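You operate a simulated robot arm through the tools that you are given. There is no shell and no other tool. Be economical: measure what you need, move in short steps, check, and stop when the job is done.

You run a simulated robot arm. Do the job below in one go: nothing can be reset, and whatever is moved stays where it is left.

Task
Brake the silver turntable and soap the oil smear off it.
Fine: use the yellow pad, loaded at the soap tin; brake on before rubbing; put the pad back. What is to be rubbed or washed off counts as gone when no trace of it is left.

Only the result counts: the job must be done as asked and must still hold three seconds after the hand-in. Knocking over, shifting, dropping, spilling or breaking anything else fails it.

Robot
A 6-joint arm with a fingered hand on a trunk, on a base that drives. Base frame: it is fixed to the floor where the robot stands at the start and does not move with it; the origin is under the middle of the robot, x ahead of it, y to its left, z up; the surface under the hand at the start is at about z = 0.82. Units: m, rad, N and s.
With the tool pointing down near the work surface it reaches from about 0.24 to 0.56 m from the robot's upright axis, wherever it stands. Its first joint turns from -2.897 to 2.897 rad. Places, roughly: airing dial [-0.1, 1.1, 0.9]; airing switch [-0.2, 1, 0.9]; end lever [2.4, -2.5, 0.9]; force dial [1.7, -1.2, 0.9]; green switch [1.6, -1.2, 0.9]; inflow valve [1.3, -0.8, 0.9]; outflow valve [1.4, -0.8, 0.9]; press valve [1.9, -1.5, 0.9]; purple lever [0, 0.6, 1]; red stop [2.6, -2.6, 0.9]; shaker dial [1.4, -1.1, 0.9]; shaker switch [1.3, -1, 0.9]; silver turntable [0.8, 0, 0.9]; teal lever [-0.1, 0.8, 1]; turntable lever [0.4, 0, 0.9]; warmer dial [2, -2.1, 0.9]. Payload 3.1 kg.
The TCP is the grasp point between the finger pads, 0.022 m short of the fingertips. In the tool frame z runs along the fingers and y along their closing line. Largest opening 0.132 m; the body of the gripper starts 0.06 m behind the TCP. The gripper is a hand of 4 fingers: y runs from the thumb to the fingers, the wrist lies at [0, 0, -0.218] in the tool frame, and closing takes about 1.5 s.
Orientation is that of the tool frame in the base frame, as a unit quaternion [w, x, y, z]. With the fingers straight down and closing along the base's y, the tool's x points along the base's -x, its y along +y and its z along -z.

Tools
- The arm moves only by the tool play_rows. Its argument "motion" is a list of rows, each an object of numbers (a shift or turn left out is 0, a gripper value left out holds the last): "wx", "wy", "wz": the turn, a rotation vector about the base's x, y, z in units of 45 degrees (1.0 is 45 degrees); "tx", "ty", "tz": the shift along the base's x, y, z in units of 250 mm (1.0 is 250 mm). In form: [{"wx": .., "wy": .., "wz": .., "tx": .., "ty": .., "tz": ..}, ...]. A call has 1 to 12 rows; each row is the pose to reach, as a shift and turn from the pose commanded when the call began. "jaw" is the closure, from 0 (fully open) to 1 (shut), set as the call begins (left out, the last holds). A call with a number of a shift or a turn outside -1 to 1 is refused whole. Rows are played at 5 a second. More than 0.05 m and 0.15 rad between two rows, or a gripper value outside its range, and nothing of the call is played. A pose out of reach is approached as far as the arm can. The call stops where the force on the tool passes 40 N (or 10 N more than at its start, if that is more) or the arm is blocked; 0.2 s more then pass. Each finger travels about 0.153 m/s and halts on what it meets, pressing with about 29 N; the grip force reading is that of the motor and also rises with nothing between the fingers. The clock runs only during rows and for 0.2 s after the last one: add rows that repeat a pose to give the fingers time. The reply holds the time, the measured pose of the TCP, the force on the tool along the base axes, the opening and the grip force, in the units named above and with some noise, with the torque about the TCP (base axes, N m) and any sound that the robot's microphone picked up, and new pictures: "pictures" is both (left out), scene, wrist or none.
- Cameras (640 x 400 px; columns grow to the right, rows downward): "scene" is now at [-0.0036, 0.1868, 1.5587]; the picture's right is [0.56, -0.83, 0.00], its down [-0.69, -0.47, -0.55] and it looks along [0.45, 0.31, -0.84] (base axes); focal length 269 px, centre (320, 200). "wrist" rides on the gripper at [0.053, -0.053, -0.084] in the tool frame; the picture's right is [0.71, 0.71, 0.00], its down [-0.53, 0.53, -0.67] and it looks along [-0.47, 0.47, 0.74] (tool axes); focal length 247 px, centre (320, 200). There is no depth. A picture from a camera that has moved, and an enlarged one, comes with that camera's place and axes in the base frame and with its lens.
- raise_lower(by): slides the trunk up (or, below 0, down) by that many m; the arm and the scene camera ride with it, the base frame stays. It gives what a move gives, with no picture.
- roll_base(legs): drives the robot by 1 to 6 legs, each [ahead, left, turn to the left] in m, m and rad, along the robot's own axes; the way and the turn of a leg run together, so that a leg with both is an arc; at most 1.5 m and 3.142 rad a leg. The arm and the cameras ride along, it lands a little off, and it stops where it bumps. It gives what a move gives, and a new picture of the scene camera.
- move_fingers(finger1, finger2, finger3, thumb_bend): sets how far each is bent, from 0 (flat) to 1 (curled in); at 0.3 the hand is open as for a grip, at 0.7 the pads meet at the TCP. One left out holds its place. A second passes; each finger stops where it meets its share of the squeeze, and holds until it gets a number again. A gripper value or a shape takes the hand back. It gives what a move gives, with no picture; readings hold the bend of each and the force on the fingers (four entries, about 0 where the hand has none), thumb and palm.
- preshape(shape): the hand has 4 fingers and takes this shape, open, in about a second: jaw (thumb against the fingers, like two jaws); tri (thumb and two fingers); tip (a fingertip pinch); poke (one finger out to press); point (the index stretched); flat (the hand flat); cup (the hand cupped); fist (a fist). The gripper value then closes the fingers along that shape, each until it touches; the sizes above hold for jaw. It gives what a move gives, with no picture.
- turn_head(pan, tilt): turns the head with the scene camera to pan (to the left, within 2.705 rad either way) and tilt (down, from -0.506 to 1.204), counted from straight ahead of the robot. It gives what a move gives, and a new picture of the scene camera.
- zoom(camera, box): a new picture of the part [left, top, right, bottom] of that camera's present view, enlarged. The clock stands still meanwhile.
- hand_in(): hands the job in; it is judged then, once.

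Work in short steps. Places have to be worked out from the pictures, the camera data and where the tool is seen: move nearer, look again, correct. Check each grasp and each placing, and mend what went wrong. You have 120 turns and 260 pictures in all, those below and enlarged ones among them. Open the gripper and draw the arm clear of the work before you hand the job in, unless the task says otherwise; then end with one line.

The tools are called after ">>>" as name(argument=value, ...) on one line, values as JSON. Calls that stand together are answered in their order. play_rows: Moves the arm, as the interface text tells. Its arguments: {"type":"object","properties":{"motion":{"type":"array","items":{"type":"object","properties":{"wx":{"type":"number"},"wy":{"type":"number"},"wz":{"type":"number"},"tx":{"type":"number"},"ty":{"type":"number"},"tz":{"type":"number"}}}},"jaw":{"type":"number"},"pictures":{"type":"string","enum":["both","scene","wrist","none"]}},"required":["motion"]} The other tools are called the same way: raise_lower (by) slides the trunk up or down; preshape (shape) gives the hand a shape; move_fingers (finger1, finger2, finger3, thumb_bend) moves the fingers one by one; roll_base (legs) drives the base; turn_head (pan, tilt) turns the head that bears the scene camera; zoom (camera, box) takes an enlarged picture of a part of a camera's view; hand_in () hands the job in.

At the start:

```text
time_s: 0.0
position: [0.3624, 0.1622, 1.1997]
tool_rot: [0.0, 0.001, 1.0, 0.0]
force: [0.1, 0.3, -0.1]
ft_torque: [0.0, -0.01, 0.0]
finger_gap: 0.1321
grip_force: 0.1
shape: jaw
bend: [0.3, 0.3, 0.3, 0.3]
finger forces: [0.0, 0.0, 0.1, 0.0, 0.0, 0.0]
trunk travel left (down, up): [-0.25, 0.136]
robot x, y, heading: [0.0009, -0.0023, 0.004]
head pan, tilt: [0.6, 0.991]
```

scene: 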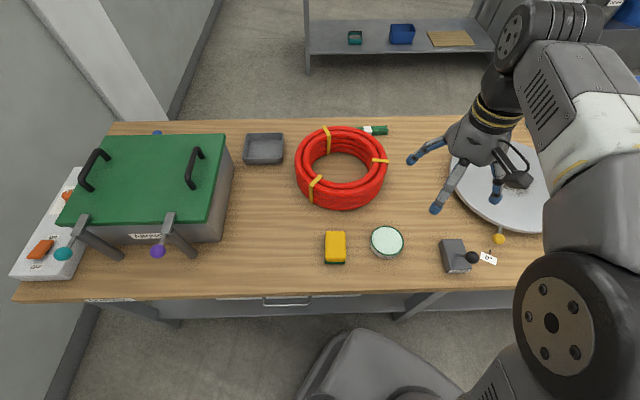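
wrist: 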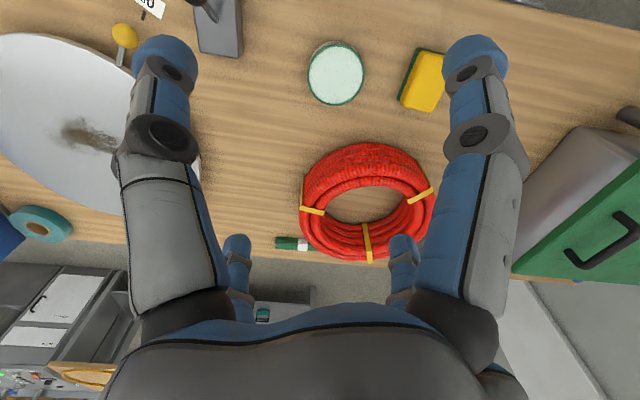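

I'll look closer at the turntable and its lever and at the pad and tin.

>>> zoom(camera="scene", box=[400, 120, 560, 290])

>>> zoom(camera="wrist", box=[0, 0, 260, 220])

>>> zoom(camera="scene", box=[300, 200, 420, 280])

```text
2.35 times, centred on (480, 205) of scene
camera zoom: at [-0.0036, 0.1868, 1.5587], right [0.56, -0.83, 0.0], down [-0.69, -0.47, -0.55], along [0.45, 0.31, -0.84], focal length 633 px, centre (-56, 188)
```

zoom: 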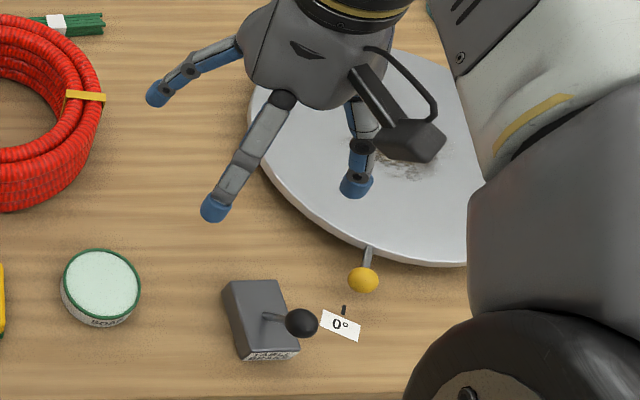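

```text
1.82 times, centred on (130, 110) of wrist
camera zoom: at [0.3103, 0.1078, 1.2832], right [-0.71, 0.71, 0.0], down [0.53, 0.53, 0.67], along [0.47, 0.47, -0.74], focal length 449 px, centre (666, 364)
```

zoom: 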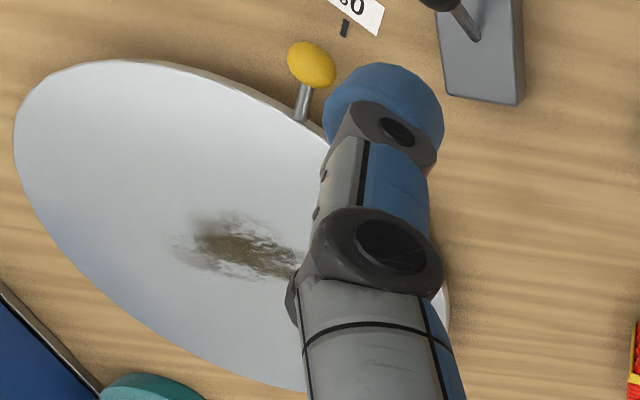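

```text
5.00 times, centred on (360, 240) of scene
camera zoom: at [-0.0036, 0.1868, 1.5587], right [0.56, -0.83, 0.0], down [-0.69, -0.47, -0.55], along [0.45, 0.31, -0.84], focal length 1344 px, centre (120, 0)
```

zoom: 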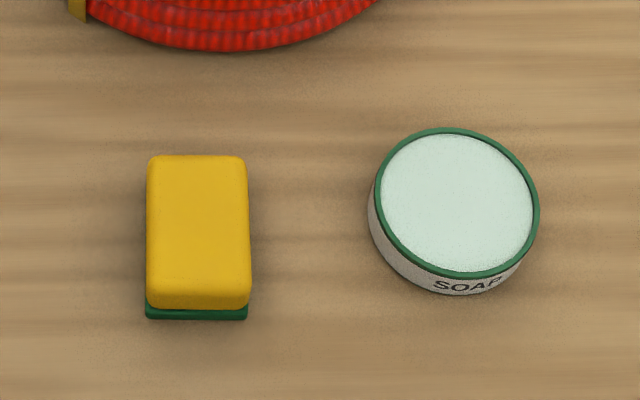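

The box with the black-knobbed stick is the brake lever; I'll zoom on its label.

>>> zoom(camera="scene", box=[435, 230, 499, 280])

>>> zoom(camera="wrist", box=[130, 0, 260, 70])

```text
8.00 times, centred on (467, 255) of scene
camera zoom: at [-0.0036, 0.1868, 1.5587], right [0.56, -0.83, 0.0], down [-0.69, -0.47, -0.55], along [0.45, 0.31, -0.84], focal length 2151 px, centre (-856, -240)
```

zoom: 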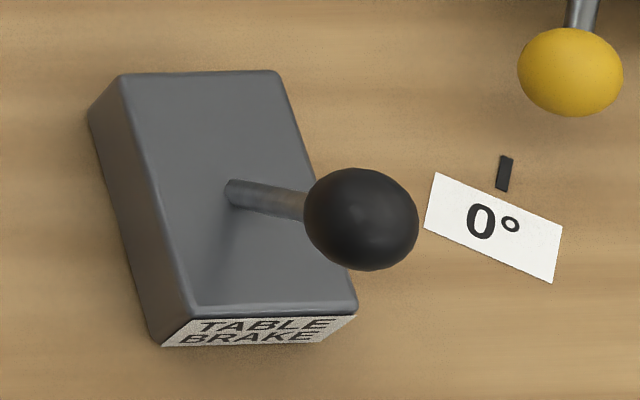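

```text
4.92 times, centred on (195, 35) of wrist
camera zoom: at [0.3103, 0.1078, 1.2832], right [-0.71, 0.71, 0.0], down [0.53, 0.53, 0.67], along [0.47, 0.47, -0.74], focal length 1216 px, centre (935, 1012)
```

zoom: 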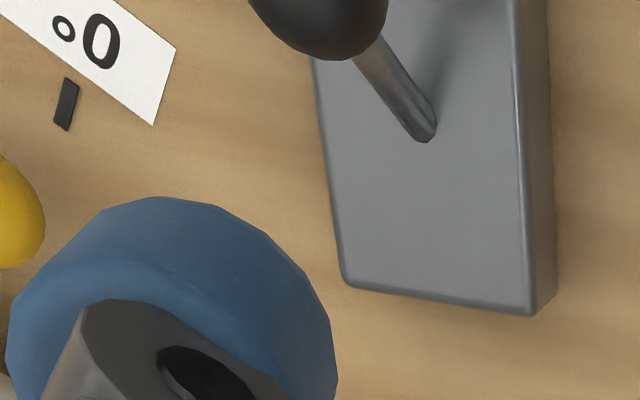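

The stick leans toward the front of the box, about knob [0.42, 0.01, 0.905], pivot [0.437, 0.037]. I'll close the hand, turn it to match the bench and come in front of the knob, still high.

>>> play_rows(motion=[{"wz": 0.126, "tx": -0.003, "ty": -0.13, "tz": -0.1}, {"wz": 0.252, "tx": -0.006, "ty": -0.26, "tz": -0.2}, {"wz": 0.378, "tx": -0.009, "ty": -0.39, "tz": -0.3}, {"wz": 0.504, "tx": -0.012, "ty": -0.52, "tz": -0.4}, {"wz": 0.63, "tx": -0.015, "ty": -0.65, "tz": -0.5}, {"wz": 0.756, "tx": -0.018, "ty": -0.78, "tz": -0.6}, {"wz": 0.756, "tx": -0.018, "ty": -0.78, "tz": -0.6}], jaw=1)

```text
time_s: 1.6
position: [0.3591, -0.0334, 1.0506]
tool_rot: [0.0, -0.292, 0.956, 0.0]
force: [-0.1, -0.5, 0.5]
ft_torque: [0.01, 0.0, 0.0]
finger_gap: 0.0
grip_force: 29.3
shape: jaw
bend: [0.7, 0.7, 0.7, 0.7]
finger forces: [0.0, 0.0, 0.0, 0.0, 0.1, 0.0]
trunk travel left (down, up): [-0.25, 0.136]
robot x, y, heading: [0.0017, -0.0024, -0.002]
head pan, tilt: [0.6, 0.991]
camera scene: at [-0.0038, 0.1873, 1.5587], right [0.56, -0.83, 0.0], down [-0.69, -0.47, -0.55], along [0.45, 0.31, -0.84], focal length 269 px, centre (320, 200)
camera wrist: at [0.3459, -0.1081, 1.1327], right [-0.98, 0.19, 0.0], down [0.14, 0.73, 0.67], along [0.13, 0.66, -0.74], focal length 247 px, centre (320, 200)
```

scene: 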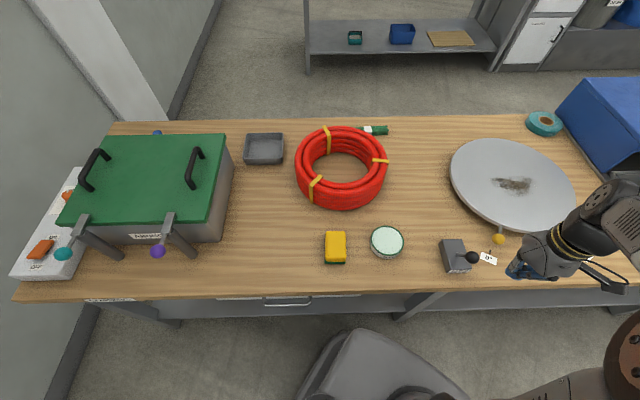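
wrist: 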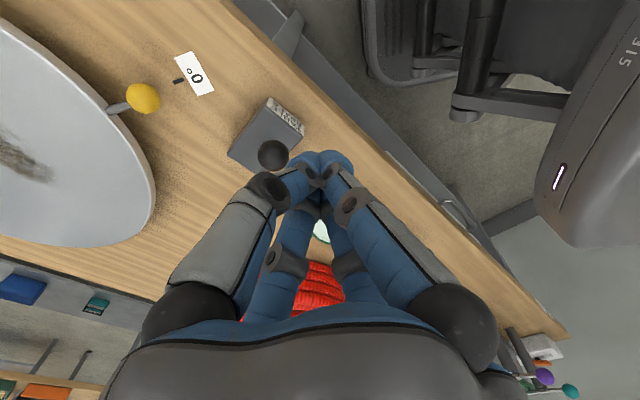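

The knob triangulates to about [0.42, 0.014, 0.905]. I'll descend in front of it, fingers shut.

>>> play_rows(motion=[{"tx": -0.05, "ty": 0.005, "tz": -0.15}, {"tx": -0.05, "ty": 0.005, "tz": -0.3}, {"tx": -0.05, "ty": 0.005, "tz": -0.45}, {"tx": -0.05, "ty": 0.005, "tz": -0.58}, {"tx": -0.05, "ty": 0.005, "tz": -0.58}])

```text
time_s: 2.8
position: [0.3444, -0.0311, 0.9038]
tool_rot: [0.0, -0.292, 0.956, 0.001]
force: [0.5, 0.6, -0.3]
ft_torque: [0.02, -0.02, 0.0]
finger_gap: 0.0002
grip_force: 29.5
shape: jaw
bend: [0.7, 0.7, 0.7, 0.7]
finger forces: [0.1, 0.0, 0.0, 0.0, 0.0, 0.1]
trunk travel left (down, up): [-0.25, 0.136]
robot x, y, heading: [-0.0003, 0.0011, -0.005]
head pan, tilt: [0.6, 0.991]
camera scene: at [-0.0041, 0.1868, 1.5588], right [0.56, -0.83, 0.0], down [-0.69, -0.47, -0.55], along [0.45, 0.31, -0.84], focal length 269 px, centre (320, 200)
camera wrist: at [0.3314, -0.1061, 0.9865], right [-0.98, 0.19, 0.0], down [0.14, 0.73, 0.67], along [0.13, 0.66, -0.74], focal length 247 px, centre (320, 200)
```

scene: 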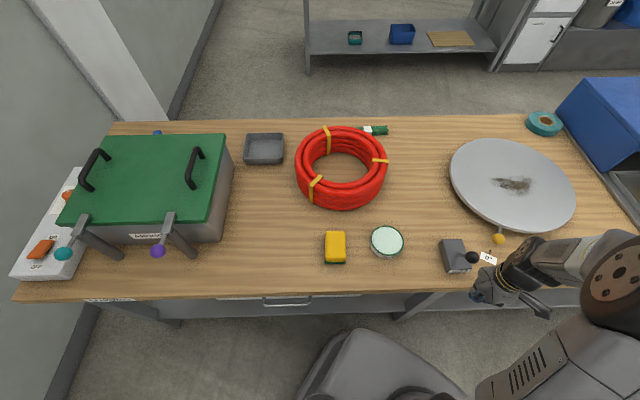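
wrist: 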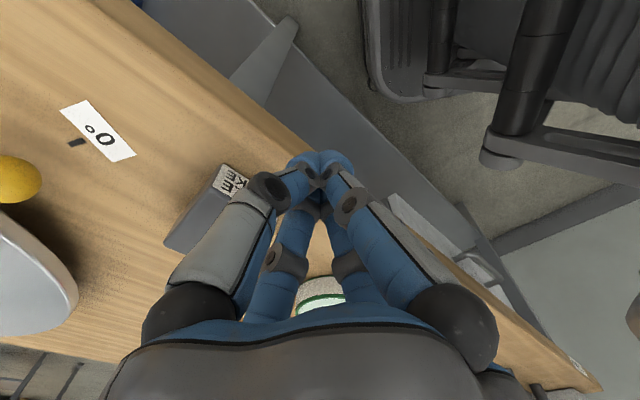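

The hand is down in front of the lever; I check the alignment up close.

>>> zoom(camera="scene", box=[420, 210, 548, 320])

```text
3.64 times, centred on (484, 265) of scene
camera zoom: at [-0.0041, 0.1868, 1.5588], right [0.56, -0.83, 0.0], down [-0.69, -0.47, -0.55], along [0.45, 0.31, -0.84], focal length 978 px, centre (-276, -36)
```

zoom: 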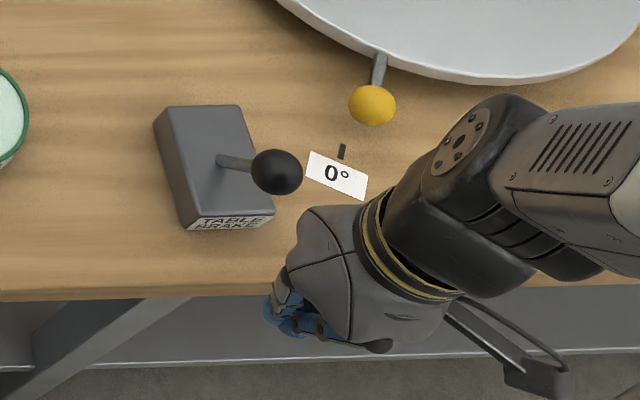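

The hand lies on the lever's throw line. I push the knob toward the back of its box along [0.82, 0.57].

>>> play_rows(motion=[{"tx": 0.049, "ty": 0.034, "tz": 0.03}, {"tx": 0.098, "ty": 0.068, "tz": 0.03}, {"tx": 0.148, "ty": 0.103, "tz": 0.03}, {"tx": 0.197, "ty": 0.137, "tz": 0.03}, {"tx": 0.23, "ty": 0.16, "tz": 0.03}, {"tx": 0.262, "ty": 0.182, "tz": 0.03}, {"tx": 0.295, "ty": 0.205, "tz": 0.03}])

>>> zoom(camera="scene", box=[420, 210, 548, 320])

```text
time_s: 4.4
position: [0.4191, 0.019, 0.9128]
tool_rot: [-0.001, -0.293, 0.956, 0.0]
force: [-0.6, -0.6, -0.1]
ft_torque: [0.01, 0.0, 0.0]
finger_gap: 0.0
grip_force: 29.1
shape: jaw
bend: [0.7, 0.7, 0.7, 0.7]
finger forces: [0.0, 0.0, 0.0, 0.1, 0.0, 0.1]
trunk travel left (down, up): [-0.25, 0.136]
robot x, y, heading: [0.0075, -0.0018, 0.0]
head pan, tilt: [0.6, 0.991]
camera scene: at [-0.0032, 0.187, 1.5587], right [0.56, -0.83, 0.0], down [-0.69, -0.47, -0.55], along [0.45, 0.31, -0.84], focal length 269 px, centre (320, 200)
camera wrist: at [0.4062, -0.0547, 0.9957], right [-0.98, 0.19, 0.0], down [0.14, 0.73, 0.67], along [0.13, 0.66, -0.74], focal length 247 px, centre (320, 200)
```

scene: 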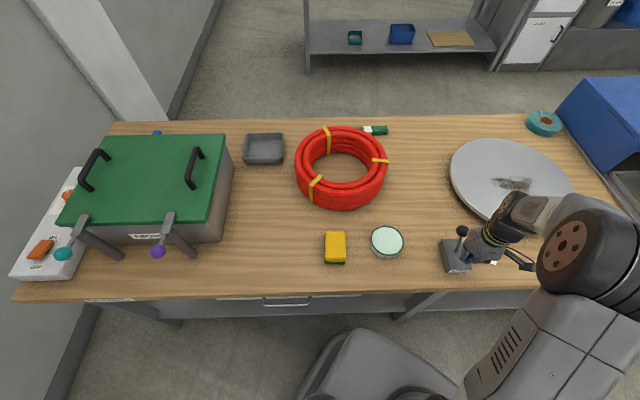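
wrist: 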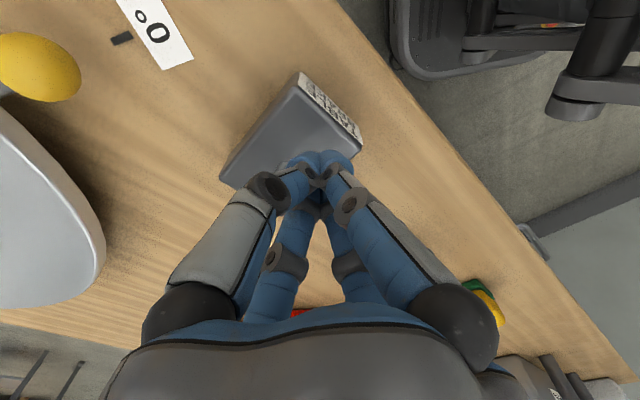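

```text
3.64 times, centred on (484, 265) of scene
camera zoom: at [-0.0032, 0.187, 1.5587], right [0.56, -0.83, 0.0], down [-0.69, -0.47, -0.55], along [0.45, 0.31, -0.84], focal length 978 px, centre (-276, -36)
```

zoom: 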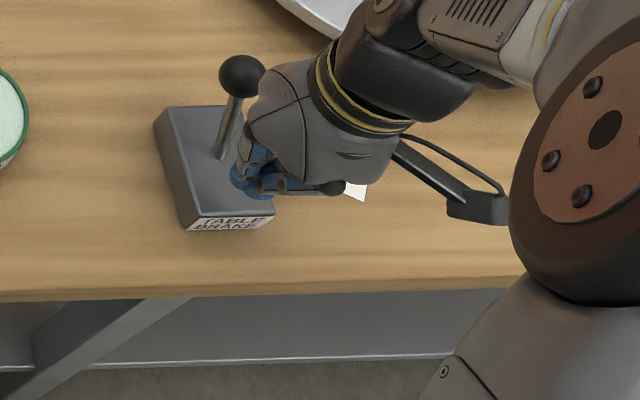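

The lever has gone over to the back. I push a bit further until it meets its stop.

>>> play_rows(motion=[{"tx": 0.02, "ty": 0.014}, {"tx": 0.04, "ty": 0.028}, {"tx": 0.06, "ty": 0.042}, {"tx": 0.08, "ty": 0.056}, {"tx": 0.1, "ty": 0.07}], pictures="none")

>>> zoom(camera="scene", box=[420, 210, 548, 320])

```text
time_s: 5.6
position: [0.4428, 0.0346, 0.9124]
tool_rot: [0.0, -0.292, 0.956, 0.0]
force: [-4.4, -2.9, -0.6]
ft_torque: [0.03, -0.06, 0.01]
finger_gap: 0.0
grip_force: 29.0
shape: jaw
bend: [0.7, 0.7, 0.7, 0.7]
finger forces: [0.0, 0.0, 5.3, 0.0, 0.1, 0.0]
trunk travel left (down, up): [-0.25, 0.136]
robot x, y, heading: [0.0013, 0.0, -0.0]
head pan, tilt: [0.6, 0.991]
```

```text
3.64 times, centred on (484, 265) of scene
camera zoom: at [-0.0051, 0.1857, 1.5589], right [0.56, -0.83, 0.0], down [-0.69, -0.47, -0.55], along [0.45, 0.31, -0.84], focal length 978 px, centre (-276, -36)
```

zoom: 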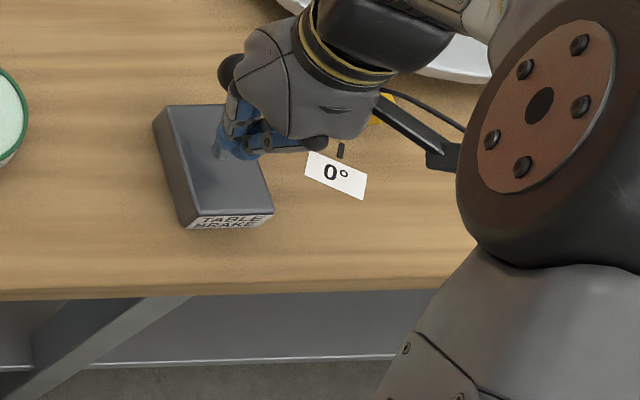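

The knob has not moved while force is building, so it's near its stop; one small extra press, then back off.

>>> play_rows(motion=[{"tx": 0.02, "ty": 0.014}, {"tx": 0.035, "ty": 0.025}], pictures="none")

>>> play_rows(motion=[{"tx": -0.08, "ty": -0.056}, {"tx": -0.2, "ty": -0.14, "tz": 0.05}, {"tx": -0.25, "ty": -0.18, "tz": 0.22}, {"tx": -0.25, "ty": -0.18, "tz": 0.4}, {"tx": -0.25, "ty": -0.18, "tz": 0.58}], pictures="none")

>>> zoom(camera="scene", box=[420, 210, 548, 320])

```text
time_s: 6.2
position: [0.4458, 0.0378, 0.9135]
tool_rot: [-0.002, -0.291, 0.957, 0.001]
force: [-28.5, -21.3, 2.5]
ft_torque: [0.28, -0.37, -0.04]
finger_gap: 0.0
grip_force: 29.2
shape: jaw
bend: [0.7, 0.7, 0.7, 0.7]
finger forces: [0.0, 0.1, 34.2, 0.0, 0.0, 0.1]
trunk travel left (down, up): [-0.25, 0.136]
robot x, y, heading: [0.0026, -0.0007, 0.003]
head pan, tilt: [0.6, 0.991]
```

```text
time_s: 7.4
position: [0.3915, -0.0031, 1.0594]
tool_rot: [0.0, -0.292, 0.956, 0.001]
force: [0.1, 0.3, -0.8]
ft_torque: [0.0, -0.01, -0.03]
finger_gap: 0.0
grip_force: 28.9
shape: jaw
bend: [0.7, 0.7, 0.7, 0.7]
finger forces: [0.1, 0.1, 0.0, 0.1, 0.0, 0.0]
trunk travel left (down, up): [-0.25, 0.136]
robot x, y, heading: [0.0049, -0.0017, -0.002]
head pan, tilt: [0.6, 0.991]
```

```text
3.64 times, centred on (484, 265) of scene
camera zoom: at [-0.0041, 0.1868, 1.5587], right [0.56, -0.83, 0.0], down [-0.69, -0.47, -0.55], along [0.45, 0.31, -0.84], focal length 978 px, centre (-276, -36)
```

zoom: 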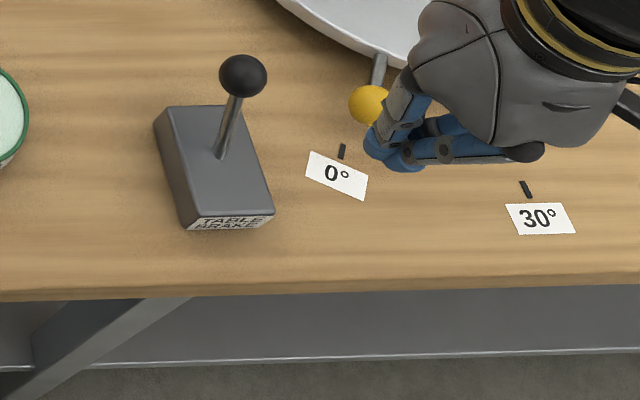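

The lever stays against its stop with the box unmoved. Now I open the hand and carry it over the yellow pad, judged at about [0.27, 0.323].

>>> play_rows(motion=[{"ty": 0.16, "tx": -0.06}, {"ty": 0.32, "tx": -0.12}, {"ty": 0.48, "tx": -0.18}, {"ty": 0.64, "tx": -0.24}, {"ty": 0.8, "tx": -0.3}, {"ty": 0.96, "tx": -0.36}], jaw=0, pictures="none")

>>> play_rows(motion=[{"ty": 0.11, "tx": -0.04, "tz": -0.1}, {"ty": 0.22, "tx": -0.08, "tz": -0.2}, {"ty": 0.34, "tx": -0.12, "tz": -0.24}, {"ty": 0.34, "tx": -0.12, "tz": -0.24}])

```text
time_s: 8.8
position: [0.3017, 0.2365, 1.0587]
tool_rot: [0.0, -0.293, 0.956, 0.0]
force: [0.0, -0.4, -0.5]
ft_torque: [-0.02, 0.0, 0.03]
finger_gap: 0.1321
grip_force: 0.1
shape: jaw
bend: [0.3, 0.3, 0.3, 0.3]
finger forces: [0.1, 0.0, 0.1, 0.0, 0.1, 0.0]
trunk travel left (down, up): [-0.25, 0.136]
robot x, y, heading: [-0.0019, -0.0007, 0.003]
head pan, tilt: [0.6, 0.991]
```

```text
time_s: 9.8
position: [0.2712, 0.3222, 0.9973]
tool_rot: [0.001, -0.293, 0.956, 0.0]
force: [-1.2, -0.9, -0.4]
ft_torque: [0.03, 0.03, 0.01]
finger_gap: 0.1318
grip_force: 0.0
shape: jaw
bend: [0.3, 0.3, 0.3, 0.3]
finger forces: [0.0, 0.1, 0.0, 0.0, 0.0, 0.0]
trunk travel left (down, up): [-0.25, 0.136]
robot x, y, heading: [-0.0015, -0.0035, -0.003]
head pan, tilt: [0.6, 0.991]
camera scene: at [-0.0035, 0.1861, 1.5588], right [0.56, -0.83, 0.0], down [-0.69, -0.47, -0.55], along [0.45, 0.31, -0.84], focal length 269 px, centre (320, 200)
camera wrist: at [0.2578, 0.2481, 1.0808], right [-0.98, 0.19, 0.0], down [0.14, 0.73, 0.67], along [0.13, 0.66, -0.74], focal length 247 px, centre (320, 200)
```

scene: 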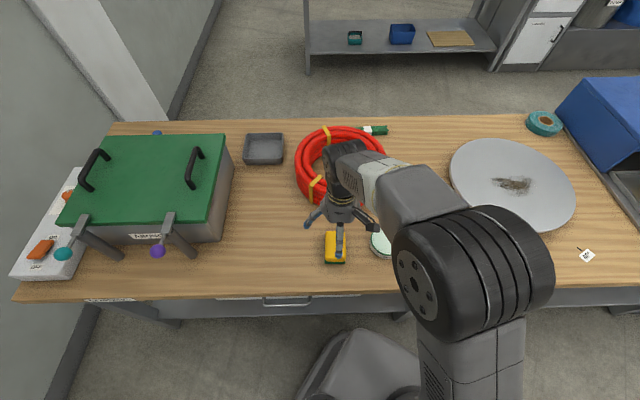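
wrist: 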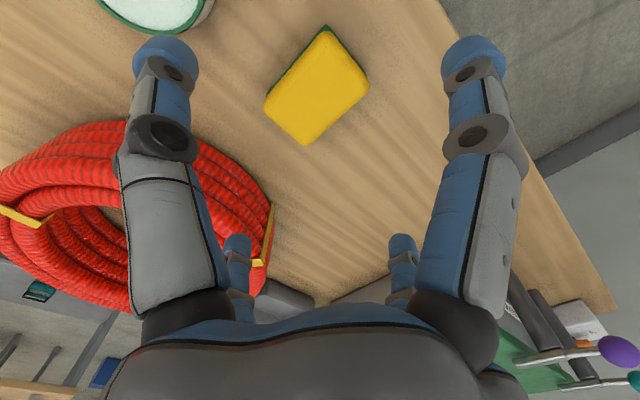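

The pad measures about 52 × 85 mm centred near [0.275, 0.322], aligned with the hand; hand has four radial fingers, with room around. I descend with it open.

>>> play_rows(motion=[{"tx": 0.016, "tz": -0.15}, {"tx": 0.016, "tz": -0.3}, {"tx": 0.016, "tz": -0.42}, {"tx": 0.016, "tz": -0.5}, {"tx": 0.016, "tz": -0.58}, {"tx": 0.016, "tz": -0.58}])

>>> zoom(camera="scene", box=[275, 180, 435, 280])

```text
time_s: 11.2
position: [0.2736, 0.3224, 0.8534]
tool_rot: [0.0, -0.292, 0.956, 0.0]
force: [0.4, -0.4, 1.0]
ft_torque: [0.0, 0.02, 0.02]
finger_gap: 0.1317
grip_force: 0.0
shape: jaw
bend: [0.3, 0.3, 0.3, 0.3]
finger forces: [0.0, 0.0, 0.1, 0.0, 0.0, 0.1]
trunk travel left (down, up): [-0.25, 0.136]
robot x, y, heading: [0.0014, -0.0009, -0.001]
head pan, tilt: [0.6, 0.991]
camera scene: at [-0.0038, 0.1867, 1.5588], right [0.56, -0.83, 0.0], down [-0.69, -0.47, -0.55], along [0.45, 0.31, -0.84], focal length 269 px, centre (320, 200)
camera wrist: at [0.2597, 0.2483, 0.9361], right [-0.98, 0.19, 0.0], down [0.14, 0.73, 0.67], along [0.13, 0.66, -0.74], focal length 247 px, centre (320, 200)
```

scene: 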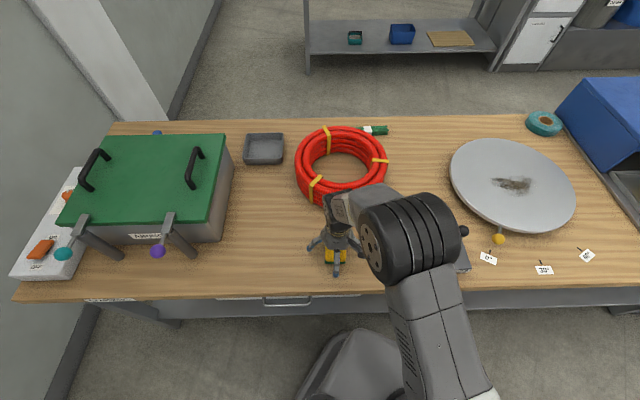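
wrist: 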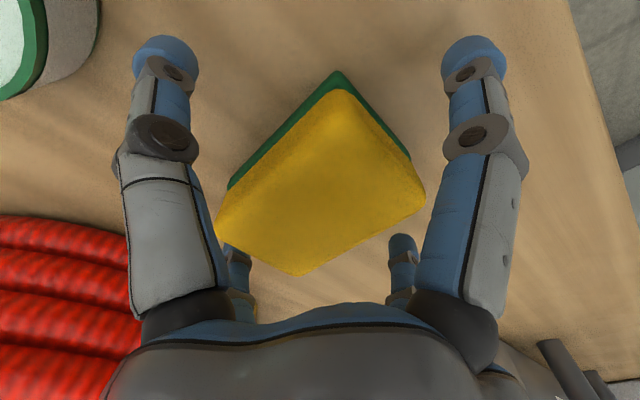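

```text
4.00 times, centred on (355, 230) of scene
camera zoom: at [-0.0038, 0.1867, 1.5588], right [0.56, -0.83, 0.0], down [-0.69, -0.47, -0.55], along [0.45, 0.31, -0.84], focal length 1076 px, centre (180, 80)
```

zoom: 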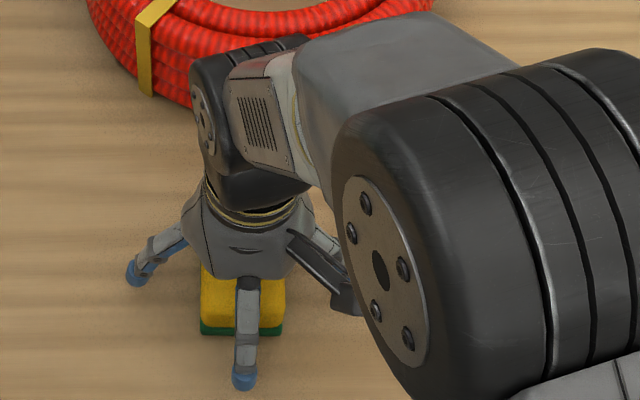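

The pad is centred under the TCP. I lower 4 mm more and close the fingers on it.

>>> play_rows(motion=[{"tz": -0.016}, {"tz": -0.016}], pictures="none")

>>> play_rows(motion=[{}, {}, {}, {}, {}, {}, {}], jaw=1)

```text
time_s: 11.8
position: [0.2729, 0.3223, 0.8493]
tool_rot: [0.0, -0.292, 0.956, 0.0]
force: [-1.3, -0.8, -0.4]
ft_torque: [0.0, 0.0, -0.03]
finger_gap: 0.1318
grip_force: 0.1
shape: jaw
bend: [0.3, 0.3, 0.3, 0.3]
finger forces: [0.1, 0.0, 0.1, 0.1, 0.0, 0.0]
trunk travel left (down, up): [-0.25, 0.136]
robot x, y, heading: [0.0019, -0.0016, 0.001]
head pan, tilt: [0.6, 0.991]
```

```text
time_s: 13.4
position: [0.2726, 0.322, 0.8493]
tool_rot: [0.001, -0.292, 0.956, 0.0]
force: [0.7, 0.1, 0.0]
ft_torque: [0.01, -0.02, -0.01]
finger_gap: 0.0599
grip_force: 29.1
shape: jaw
bend: [0.32, 0.42, 0.32, 0.7]
finger forces: [26.1, 26.5, 26.1, 0.1, 26.7, 0.0]
trunk travel left (down, up): [-0.25, 0.136]
robot x, y, heading: [0.0007, -0.0, -0.002]
head pan, tilt: [0.6, 0.991]
camera scene: at [-0.0035, 0.1869, 1.5587], right [0.56, -0.83, 0.0], down [-0.69, -0.47, -0.55], along [0.45, 0.31, -0.84], focal length 269 px, centre (320, 200)
camera wrist: at [0.2598, 0.2478, 0.932], right [-0.98, 0.19, 0.0], down [0.14, 0.73, 0.67], along [0.13, 0.66, -0.74], focal length 247 px, centre (320, 200)
```

scene: 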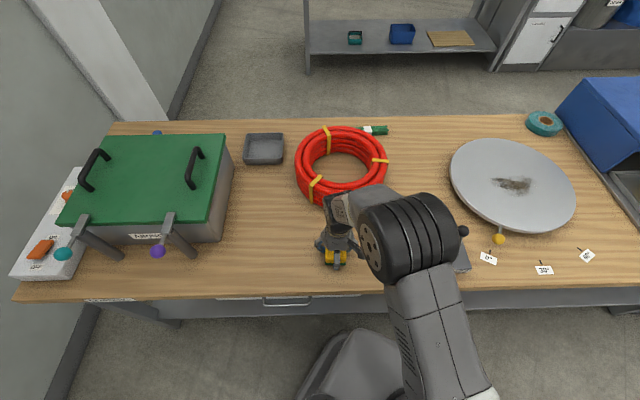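
wrist: 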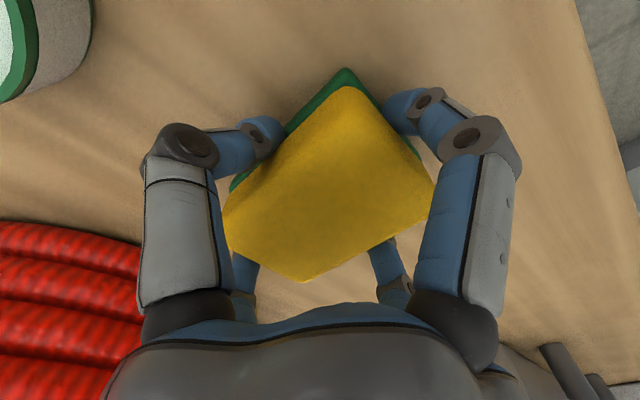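

All four fingers grip the pad. I lift it 10 cm and carry it over the soap tin at about [0.369, 0.211], keeping height.

>>> play_rows(motion=[{"tz": 0.1}, {"tz": 0.25}, {"tz": 0.4}, {"tz": 0.4, "tx": 0.1, "ty": -0.11}, {"tz": 0.4, "tx": 0.2, "ty": -0.22}, {"tz": 0.4, "tx": 0.3, "ty": -0.33}, {"tz": 0.4, "tx": 0.386, "ty": -0.444}, {"tz": 0.4, "tx": 0.386, "ty": -0.444}])

>>> zoom(camera="scene", box=[315, 180, 475, 280])

```text
time_s: 15.2
position: [0.3713, 0.2105, 0.9485]
tool_rot: [0.0, -0.292, 0.957, 0.0]
force: [0.1, -0.8, -0.1]
ft_torque: [-0.01, 0.01, 0.03]
finger_gap: 0.0599
grip_force: 29.7
shape: jaw
bend: [0.32, 0.42, 0.32, 0.7]
finger forces: [26.1, 26.6, 26.2, 0.0, 26.8, 0.0]
trunk travel left (down, up): [-0.25, 0.136]
robot x, y, heading: [0.0017, -0.0033, -0.004]
head pan, tilt: [0.6, 0.991]
camera scene: at [-0.0038, 0.1874, 1.5587], right [0.56, -0.83, 0.0], down [-0.69, -0.47, -0.55], along [0.45, 0.31, -0.84], focal length 269 px, centre (320, 200)
camera wrist: at [0.3576, 0.1363, 1.0319], right [-0.98, 0.19, 0.0], down [0.14, 0.73, 0.67], along [0.13, 0.66, -0.74], focal length 247 px, centre (320, 200)
```

scene: 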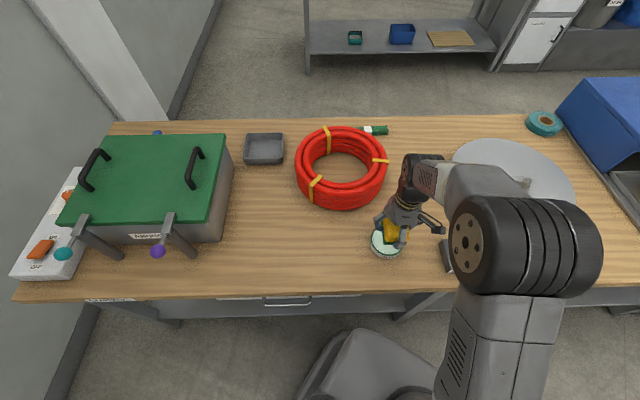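
wrist: 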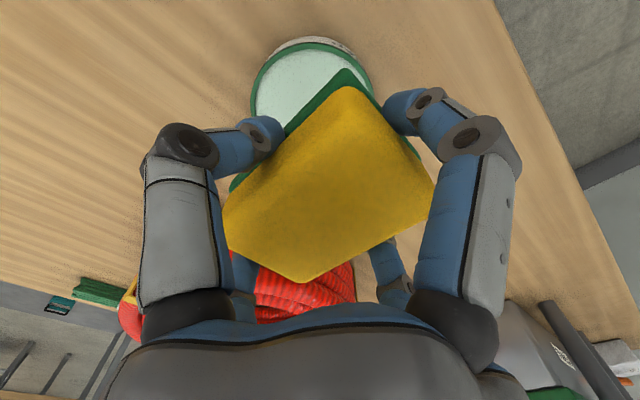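

```text
4.00 times, centred on (395, 230) of scene
camera zoom: at [-0.0038, 0.1874, 1.5587], right [0.56, -0.83, 0.0], down [-0.69, -0.47, -0.55], along [0.45, 0.31, -0.84], focal length 1076 px, centre (20, 80)
```

zoom: 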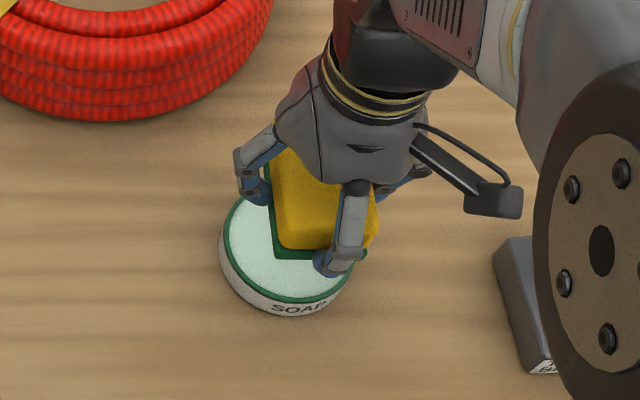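

The tin's centre checks out at about [0.373, 0.209], with its top near z 0.845. I lower the pad toward the soap, with the last part in small steps.

>>> play_rows(motion=[{"tx": 0.006, "ty": -0.004, "tz": -0.12}, {"tx": 0.006, "ty": -0.004, "tz": -0.22}, {"tx": 0.006, "ty": -0.004, "tz": -0.26}, {"tx": 0.006, "ty": -0.004, "tz": -0.275}, {"tx": 0.006, "ty": -0.004, "tz": -0.285}, {"tx": 0.006, "ty": -0.004, "tz": -0.285}], pictures="none")

>>> zoom(camera="scene", box=[335, 190, 455, 270])

```text
time_s: 16.6
position: [0.3737, 0.2106, 0.8764]
tool_rot: [0.0, -0.293, 0.956, 0.0]
force: [-0.3, -0.1, 0.3]
ft_torque: [-0.04, 0.05, -0.04]
finger_gap: 0.0595
grip_force: 29.2
shape: jaw
bend: [0.32, 0.42, 0.32, 0.7]
finger forces: [26.3, 26.7, 26.2, 0.0, 26.6, 0.0]
trunk travel left (down, up): [-0.25, 0.136]
robot x, y, heading: [0.0014, 0.0035, 0.001]
head pan, tilt: [0.6, 0.991]
```

```text
5.00 times, centred on (395, 230) of scene
camera zoom: at [-0.0036, 0.1868, 1.5588], right [0.56, -0.83, 0.0], down [-0.69, -0.47, -0.55], along [0.45, 0.31, -0.84], focal length 1344 px, centre (-55, 50)
```

zoom: 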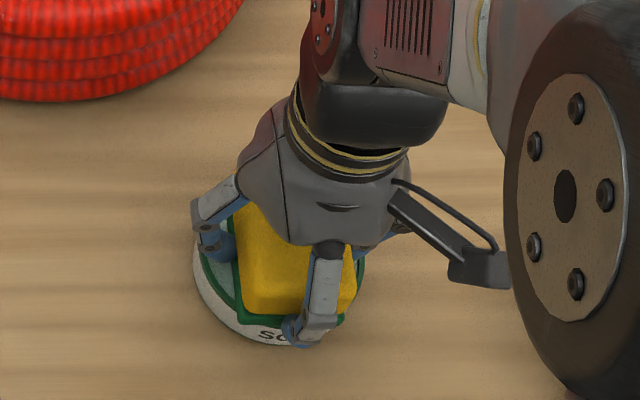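

Not yet touching. I continue in 1–1.5 mm steps.

>>> play_rows(motion=[{"tz": -0.006}, {"tz": -0.012}, {"tz": -0.016}, {"tz": -0.016}], pictures="none")

```text
time_s: 17.6
position: [0.372, 0.2117, 0.8746]
tool_rot: [0.003, -0.293, 0.956, 0.001]
force: [1.7, -0.4, 25.2]
ft_torque: [-0.1, -0.04, 0.01]
finger_gap: 0.0599
grip_force: 29.5
shape: jaw
bend: [0.32, 0.42, 0.32, 0.7]
finger forces: [28.6, 29.0, 28.3, 0.1, 29.9, 0.0]
trunk travel left (down, up): [-0.25, 0.136]
robot x, y, heading: [-0.0004, -0.0, -0.004]
head pan, tilt: [0.6, 0.991]
```

Firm contact (25 N) with the soap. I ease slightly, dwell on it, then lift and look.

>>> play_rows(motion=[{"tz": 0.003}, {"tz": 0.003}, {"tz": 0.003}, {"tz": 0.003}, {"tz": 0.003}], pictures="none")

>>> play_rows(motion=[{"tz": 0.03}, {"tz": 0.15}, {"tz": 0.3}, {"tz": 0.3}])

>>> zoom(camera="scene", box=[335, 190, 455, 270])

```text
time_s: 18.8
position: [0.3726, 0.2099, 0.8748]
tool_rot: [0.0, -0.292, 0.956, -0.001]
force: [5.9, 0.1, 25.8]
ft_torque: [-0.12, -0.09, 0.03]
finger_gap: 0.0602
grip_force: 29.5
shape: jaw
bend: [0.32, 0.42, 0.32, 0.7]
finger forces: [28.3, 28.5, 28.9, 0.1, 30.7, 0.0]
trunk travel left (down, up): [-0.25, 0.136]
robot x, y, heading: [-0.0013, -0.0016, -0.004]
head pan, tilt: [0.6, 0.991]
```

```text
time_s: 19.8
position: [0.3718, 0.21, 0.9475]
tool_rot: [0.0, -0.292, 0.956, 0.0]
force: [0.1, 0.3, -0.9]
ft_torque: [0.01, -0.01, 0.02]
finger_gap: 0.06
grip_force: 29.1
shape: jaw
bend: [0.32, 0.42, 0.32, 0.7]
finger forces: [29.3, 28.8, 28.1, 0.1, 28.5, 0.0]
trunk travel left (down, up): [-0.25, 0.136]
robot x, y, heading: [0.0003, -0.0023, 0.002]
head pan, tilt: [0.6, 0.991]
camera scene: at [-0.0033, 0.187, 1.5587], right [0.56, -0.83, 0.0], down [-0.69, -0.47, -0.55], along [0.45, 0.31, -0.84], focal length 269 px, centre (320, 200)
camera wrist: at [0.3587, 0.136, 1.031], right [-0.98, 0.19, 0.0], down [0.14, 0.73, 0.67], along [0.13, 0.66, -0.74], focal length 247 px, centre (320, 200)
```

scene: 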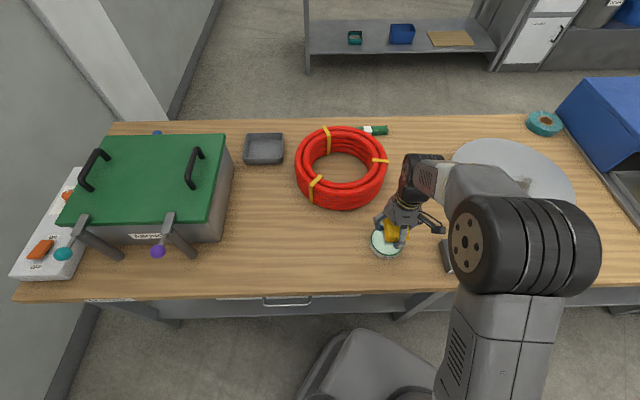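
wrist: 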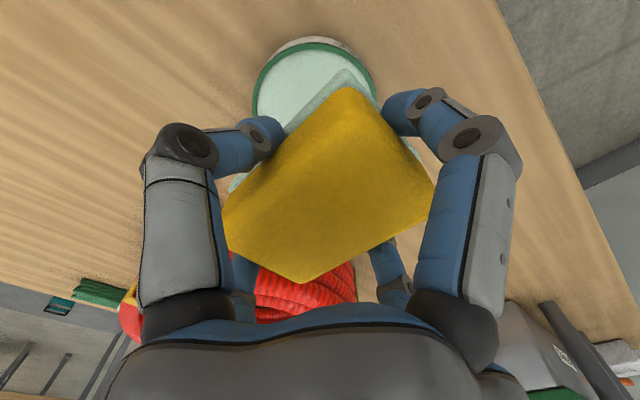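

```text
5.00 times, centred on (395, 230) of scene
camera zoom: at [-0.0033, 0.187, 1.5587], right [0.56, -0.83, 0.0], down [-0.69, -0.47, -0.55], along [0.45, 0.31, -0.84], focal length 1344 px, centre (-55, 50)
```

zoom: 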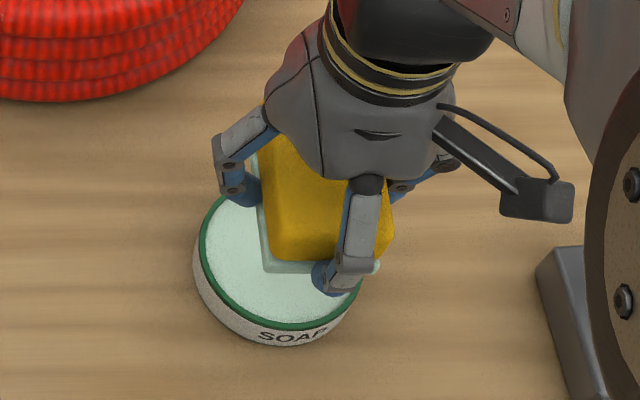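

The pad underside is now soaped. The smear (~[0.77, -0.04]) is beyond reach, so I'll have to drive along the bench; first raise the hand and look at the path to the right and down.

>>> play_rows(motion=[{"tz": 0.15}, {"tz": 0.3}, {"tz": 0.45}, {"tz": 0.6}], pictures="none")

>>> turn_head(pan=-0.5, tilt=0.9)

>>> turn_head(pan=0.6, tilt=1.2)

```text
time_s: 20.8
position: [0.373, 0.2104, 1.0999]
tool_rot: [-0.001, -0.293, 0.956, 0.0]
force: [0.7, 0.5, -1.0]
ft_torque: [0.02, -0.01, 0.0]
finger_gap: 0.0601
grip_force: 28.9
shape: jaw
bend: [0.32, 0.42, 0.32, 0.7]
finger forces: [28.9, 28.7, 28.0, 0.0, 28.5, 0.0]
trunk travel left (down, up): [-0.25, 0.136]
robot x, y, heading: [0.0024, 0.0011, 0.002]
head pan, tilt: [0.6, 0.991]
```

```text
time_s: 22.1
position: [0.3729, 0.2106, 1.099]
tool_rot: [0.0, -0.292, 0.956, 0.0]
force: [-1.0, -0.4, -0.6]
ft_torque: [0.0, -0.02, 0.03]
finger_gap: 0.0601
grip_force: 28.8
shape: jaw
bend: [0.32, 0.42, 0.32, 0.7]
finger forces: [28.9, 28.7, 28.1, 0.0, 28.4, 0.1]
trunk travel left (down, up): [-0.25, 0.136]
robot x, y, heading: [0.0013, 0.0, 0.0]
head pan, tilt: [-0.499, 0.901]
camera scene: at [0.0049, 0.1112, 1.5654], right [-0.48, -0.88, 0.0], down [-0.69, 0.37, -0.62], along [0.55, -0.3, -0.78], focal length 269 px, centre (320, 200)
```

scene: 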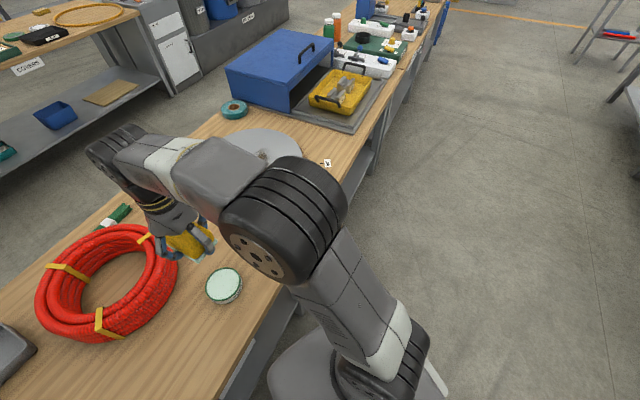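

```text
time_s: 23.5
position: [0.3727, 0.2102, 1.0991]
tool_rot: [0.0, -0.293, 0.956, 0.0]
force: [-0.3, -0.1, -1.0]
ft_torque: [-0.02, -0.01, -0.01]
finger_gap: 0.0599
grip_force: 29.3
shape: jaw
bend: [0.32, 0.42, 0.32, 0.7]
finger forces: [28.9, 28.8, 28.0, 0.0, 28.5, 0.0]
trunk travel left (down, up): [-0.25, 0.136]
robot x, y, heading: [0.0023, -0.0019, 0.002]
head pan, tilt: [0.6, 1.201]
camera scene: at [-0.0153, 0.1788, 1.5455], right [0.56, -0.83, 0.0], down [-0.77, -0.53, -0.36], along [0.3, 0.2, -0.93], focal length 269 px, centre (320, 200)
```

scene: 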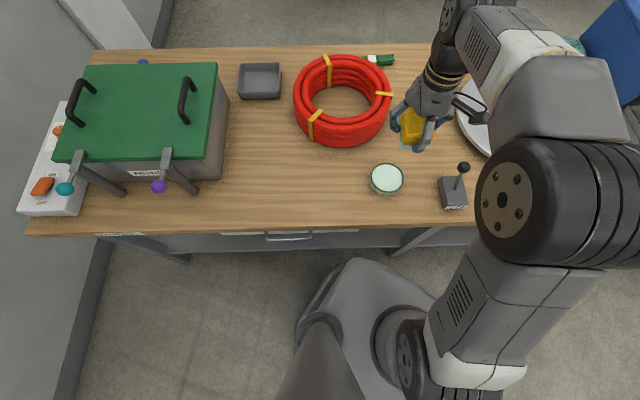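

The floor along the bench is free. I drive parallel to its front edge (direction [0.56, -0.83]) by 0.45 m, with the hand high.

>>> roll_base(legs=[[0.252, -0.377, 0]])

>>> turn_head(pan=0.6, tilt=0.99)

```text
time_s: 26.2
position: [0.6256, -0.1713, 1.0986]
tool_rot: [0.0, -0.292, 0.956, 0.0]
force: [0.5, 0.0, -1.0]
ft_torque: [0.01, -0.04, 0.02]
finger_gap: 0.0602
grip_force: 28.8
shape: jaw
bend: [0.32, 0.42, 0.32, 0.7]
finger forces: [28.9, 28.8, 28.0, 0.0, 28.5, 0.1]
trunk travel left (down, up): [-0.25, 0.136]
robot x, y, heading: [0.2521, -0.3771, 0.003]
head pan, tilt: [0.6, 1.201]
camera scene: at [0.2376, -0.2029, 1.5456], right [0.56, -0.83, 0.0], down [-0.77, -0.53, -0.36], along [0.3, 0.21, -0.93], focal length 269 px, centre (320, 200)
```

scene: 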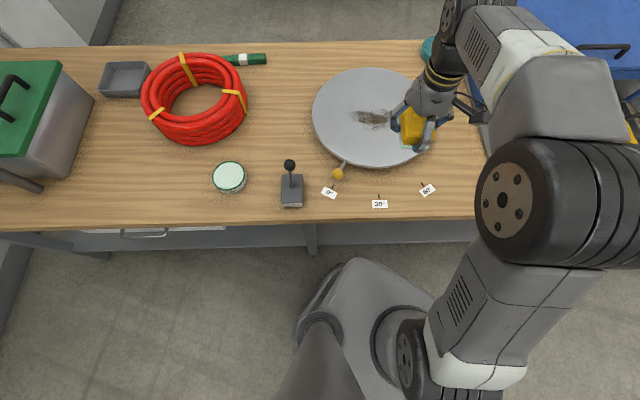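

```text
time_s: 26.9
position: [0.6242, -0.1713, 1.0992]
tool_rot: [0.0, -0.292, 0.956, 0.001]
force: [0.1, 0.1, 0.0]
ft_torque: [-0.01, -0.01, 0.0]
finger_gap: 0.06
grip_force: 28.8
shape: jaw
bend: [0.32, 0.42, 0.32, 0.7]
finger forces: [28.9, 28.7, 28.0, 0.1, 28.5, 0.0]
trunk travel left (down, up): [-0.25, 0.136]
robot x, y, heading: [0.2543, -0.3816, -0.005]
head pan, tilt: [0.6, 0.99]
camera scene: at [0.2488, -0.194, 1.5588], right [0.56, -0.83, 0.0], down [-0.69, -0.47, -0.55], along [0.45, 0.31, -0.84], focal length 269 px, centre (320, 200)
```

scene: 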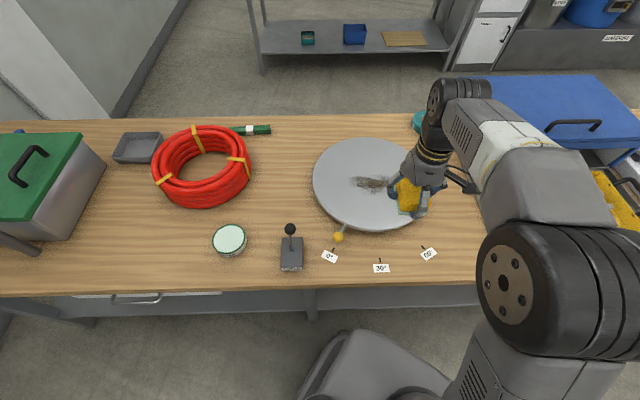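

The smear sits near [0.774, -0.037], z≈0.855, about 0.62 m from the robot axis. I'll edge closer toward the bench in two short legs; the base should slide under the table front, clear of the leg.

>>> roll_base(legs=[[0.05, 0.034, 0]])

>>> turn_head(pan=0.6, tilt=1.2)

```text
time_s: 27.9
position: [0.6763, -0.1351, 1.0994]
tool_rot: [-0.001, -0.293, 0.956, 0.0]
force: [0.1, 0.1, -0.4]
ft_torque: [0.03, -0.01, 0.0]
finger_gap: 0.06
grip_force: 29.2
shape: jaw
bend: [0.32, 0.42, 0.32, 0.7]
finger forces: [28.9, 28.6, 28.0, 0.0, 28.5, 0.0]
trunk travel left (down, up): [-0.25, 0.136]
robot x, y, heading: [0.2991, -0.3479, -0.002]
head pan, tilt: [0.6, 0.99]
camera scene: at [0.3005, -0.1586, 1.5587], right [0.57, -0.82, 0.0], down [-0.69, -0.47, -0.55], along [0.45, 0.31, -0.84], focal length 269 px, centre (320, 200)
```

scene: 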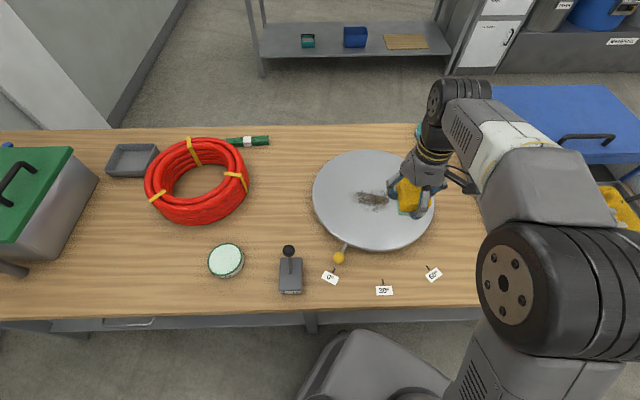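

```text
time_s: 28.7
position: [0.6736, -0.1357, 1.1007]
tool_rot: [0.0, -0.292, 0.956, 0.0]
force: [0.2, 0.0, -0.3]
ft_torque: [0.03, -0.03, 0.0]
finger_gap: 0.0597
grip_force: 29.3
shape: jaw
bend: [0.32, 0.42, 0.32, 0.7]
finger forces: [28.8, 28.8, 28.1, 0.1, 28.5, 0.1]
trunk travel left (down, up): [-0.25, 0.136]
robot x, y, heading: [0.301, -0.3472, 0.0]
head pan, tilt: [0.6, 1.201]
camera scene: at [0.2862, -0.1684, 1.5456], right [0.57, -0.82, 0.0], down [-0.77, -0.53, -0.36], along [0.3, 0.21, -0.93], focal length 269 px, centre (320, 200)
```

scene: 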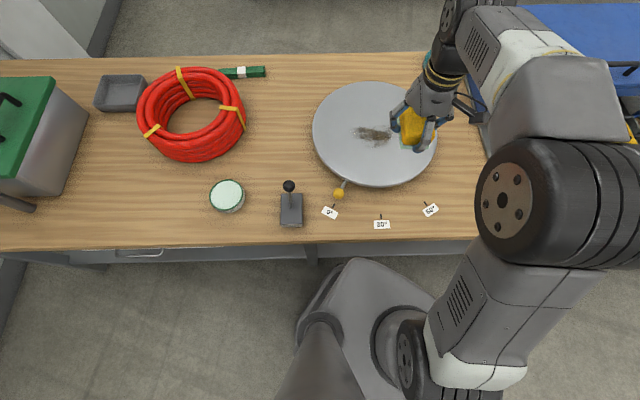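

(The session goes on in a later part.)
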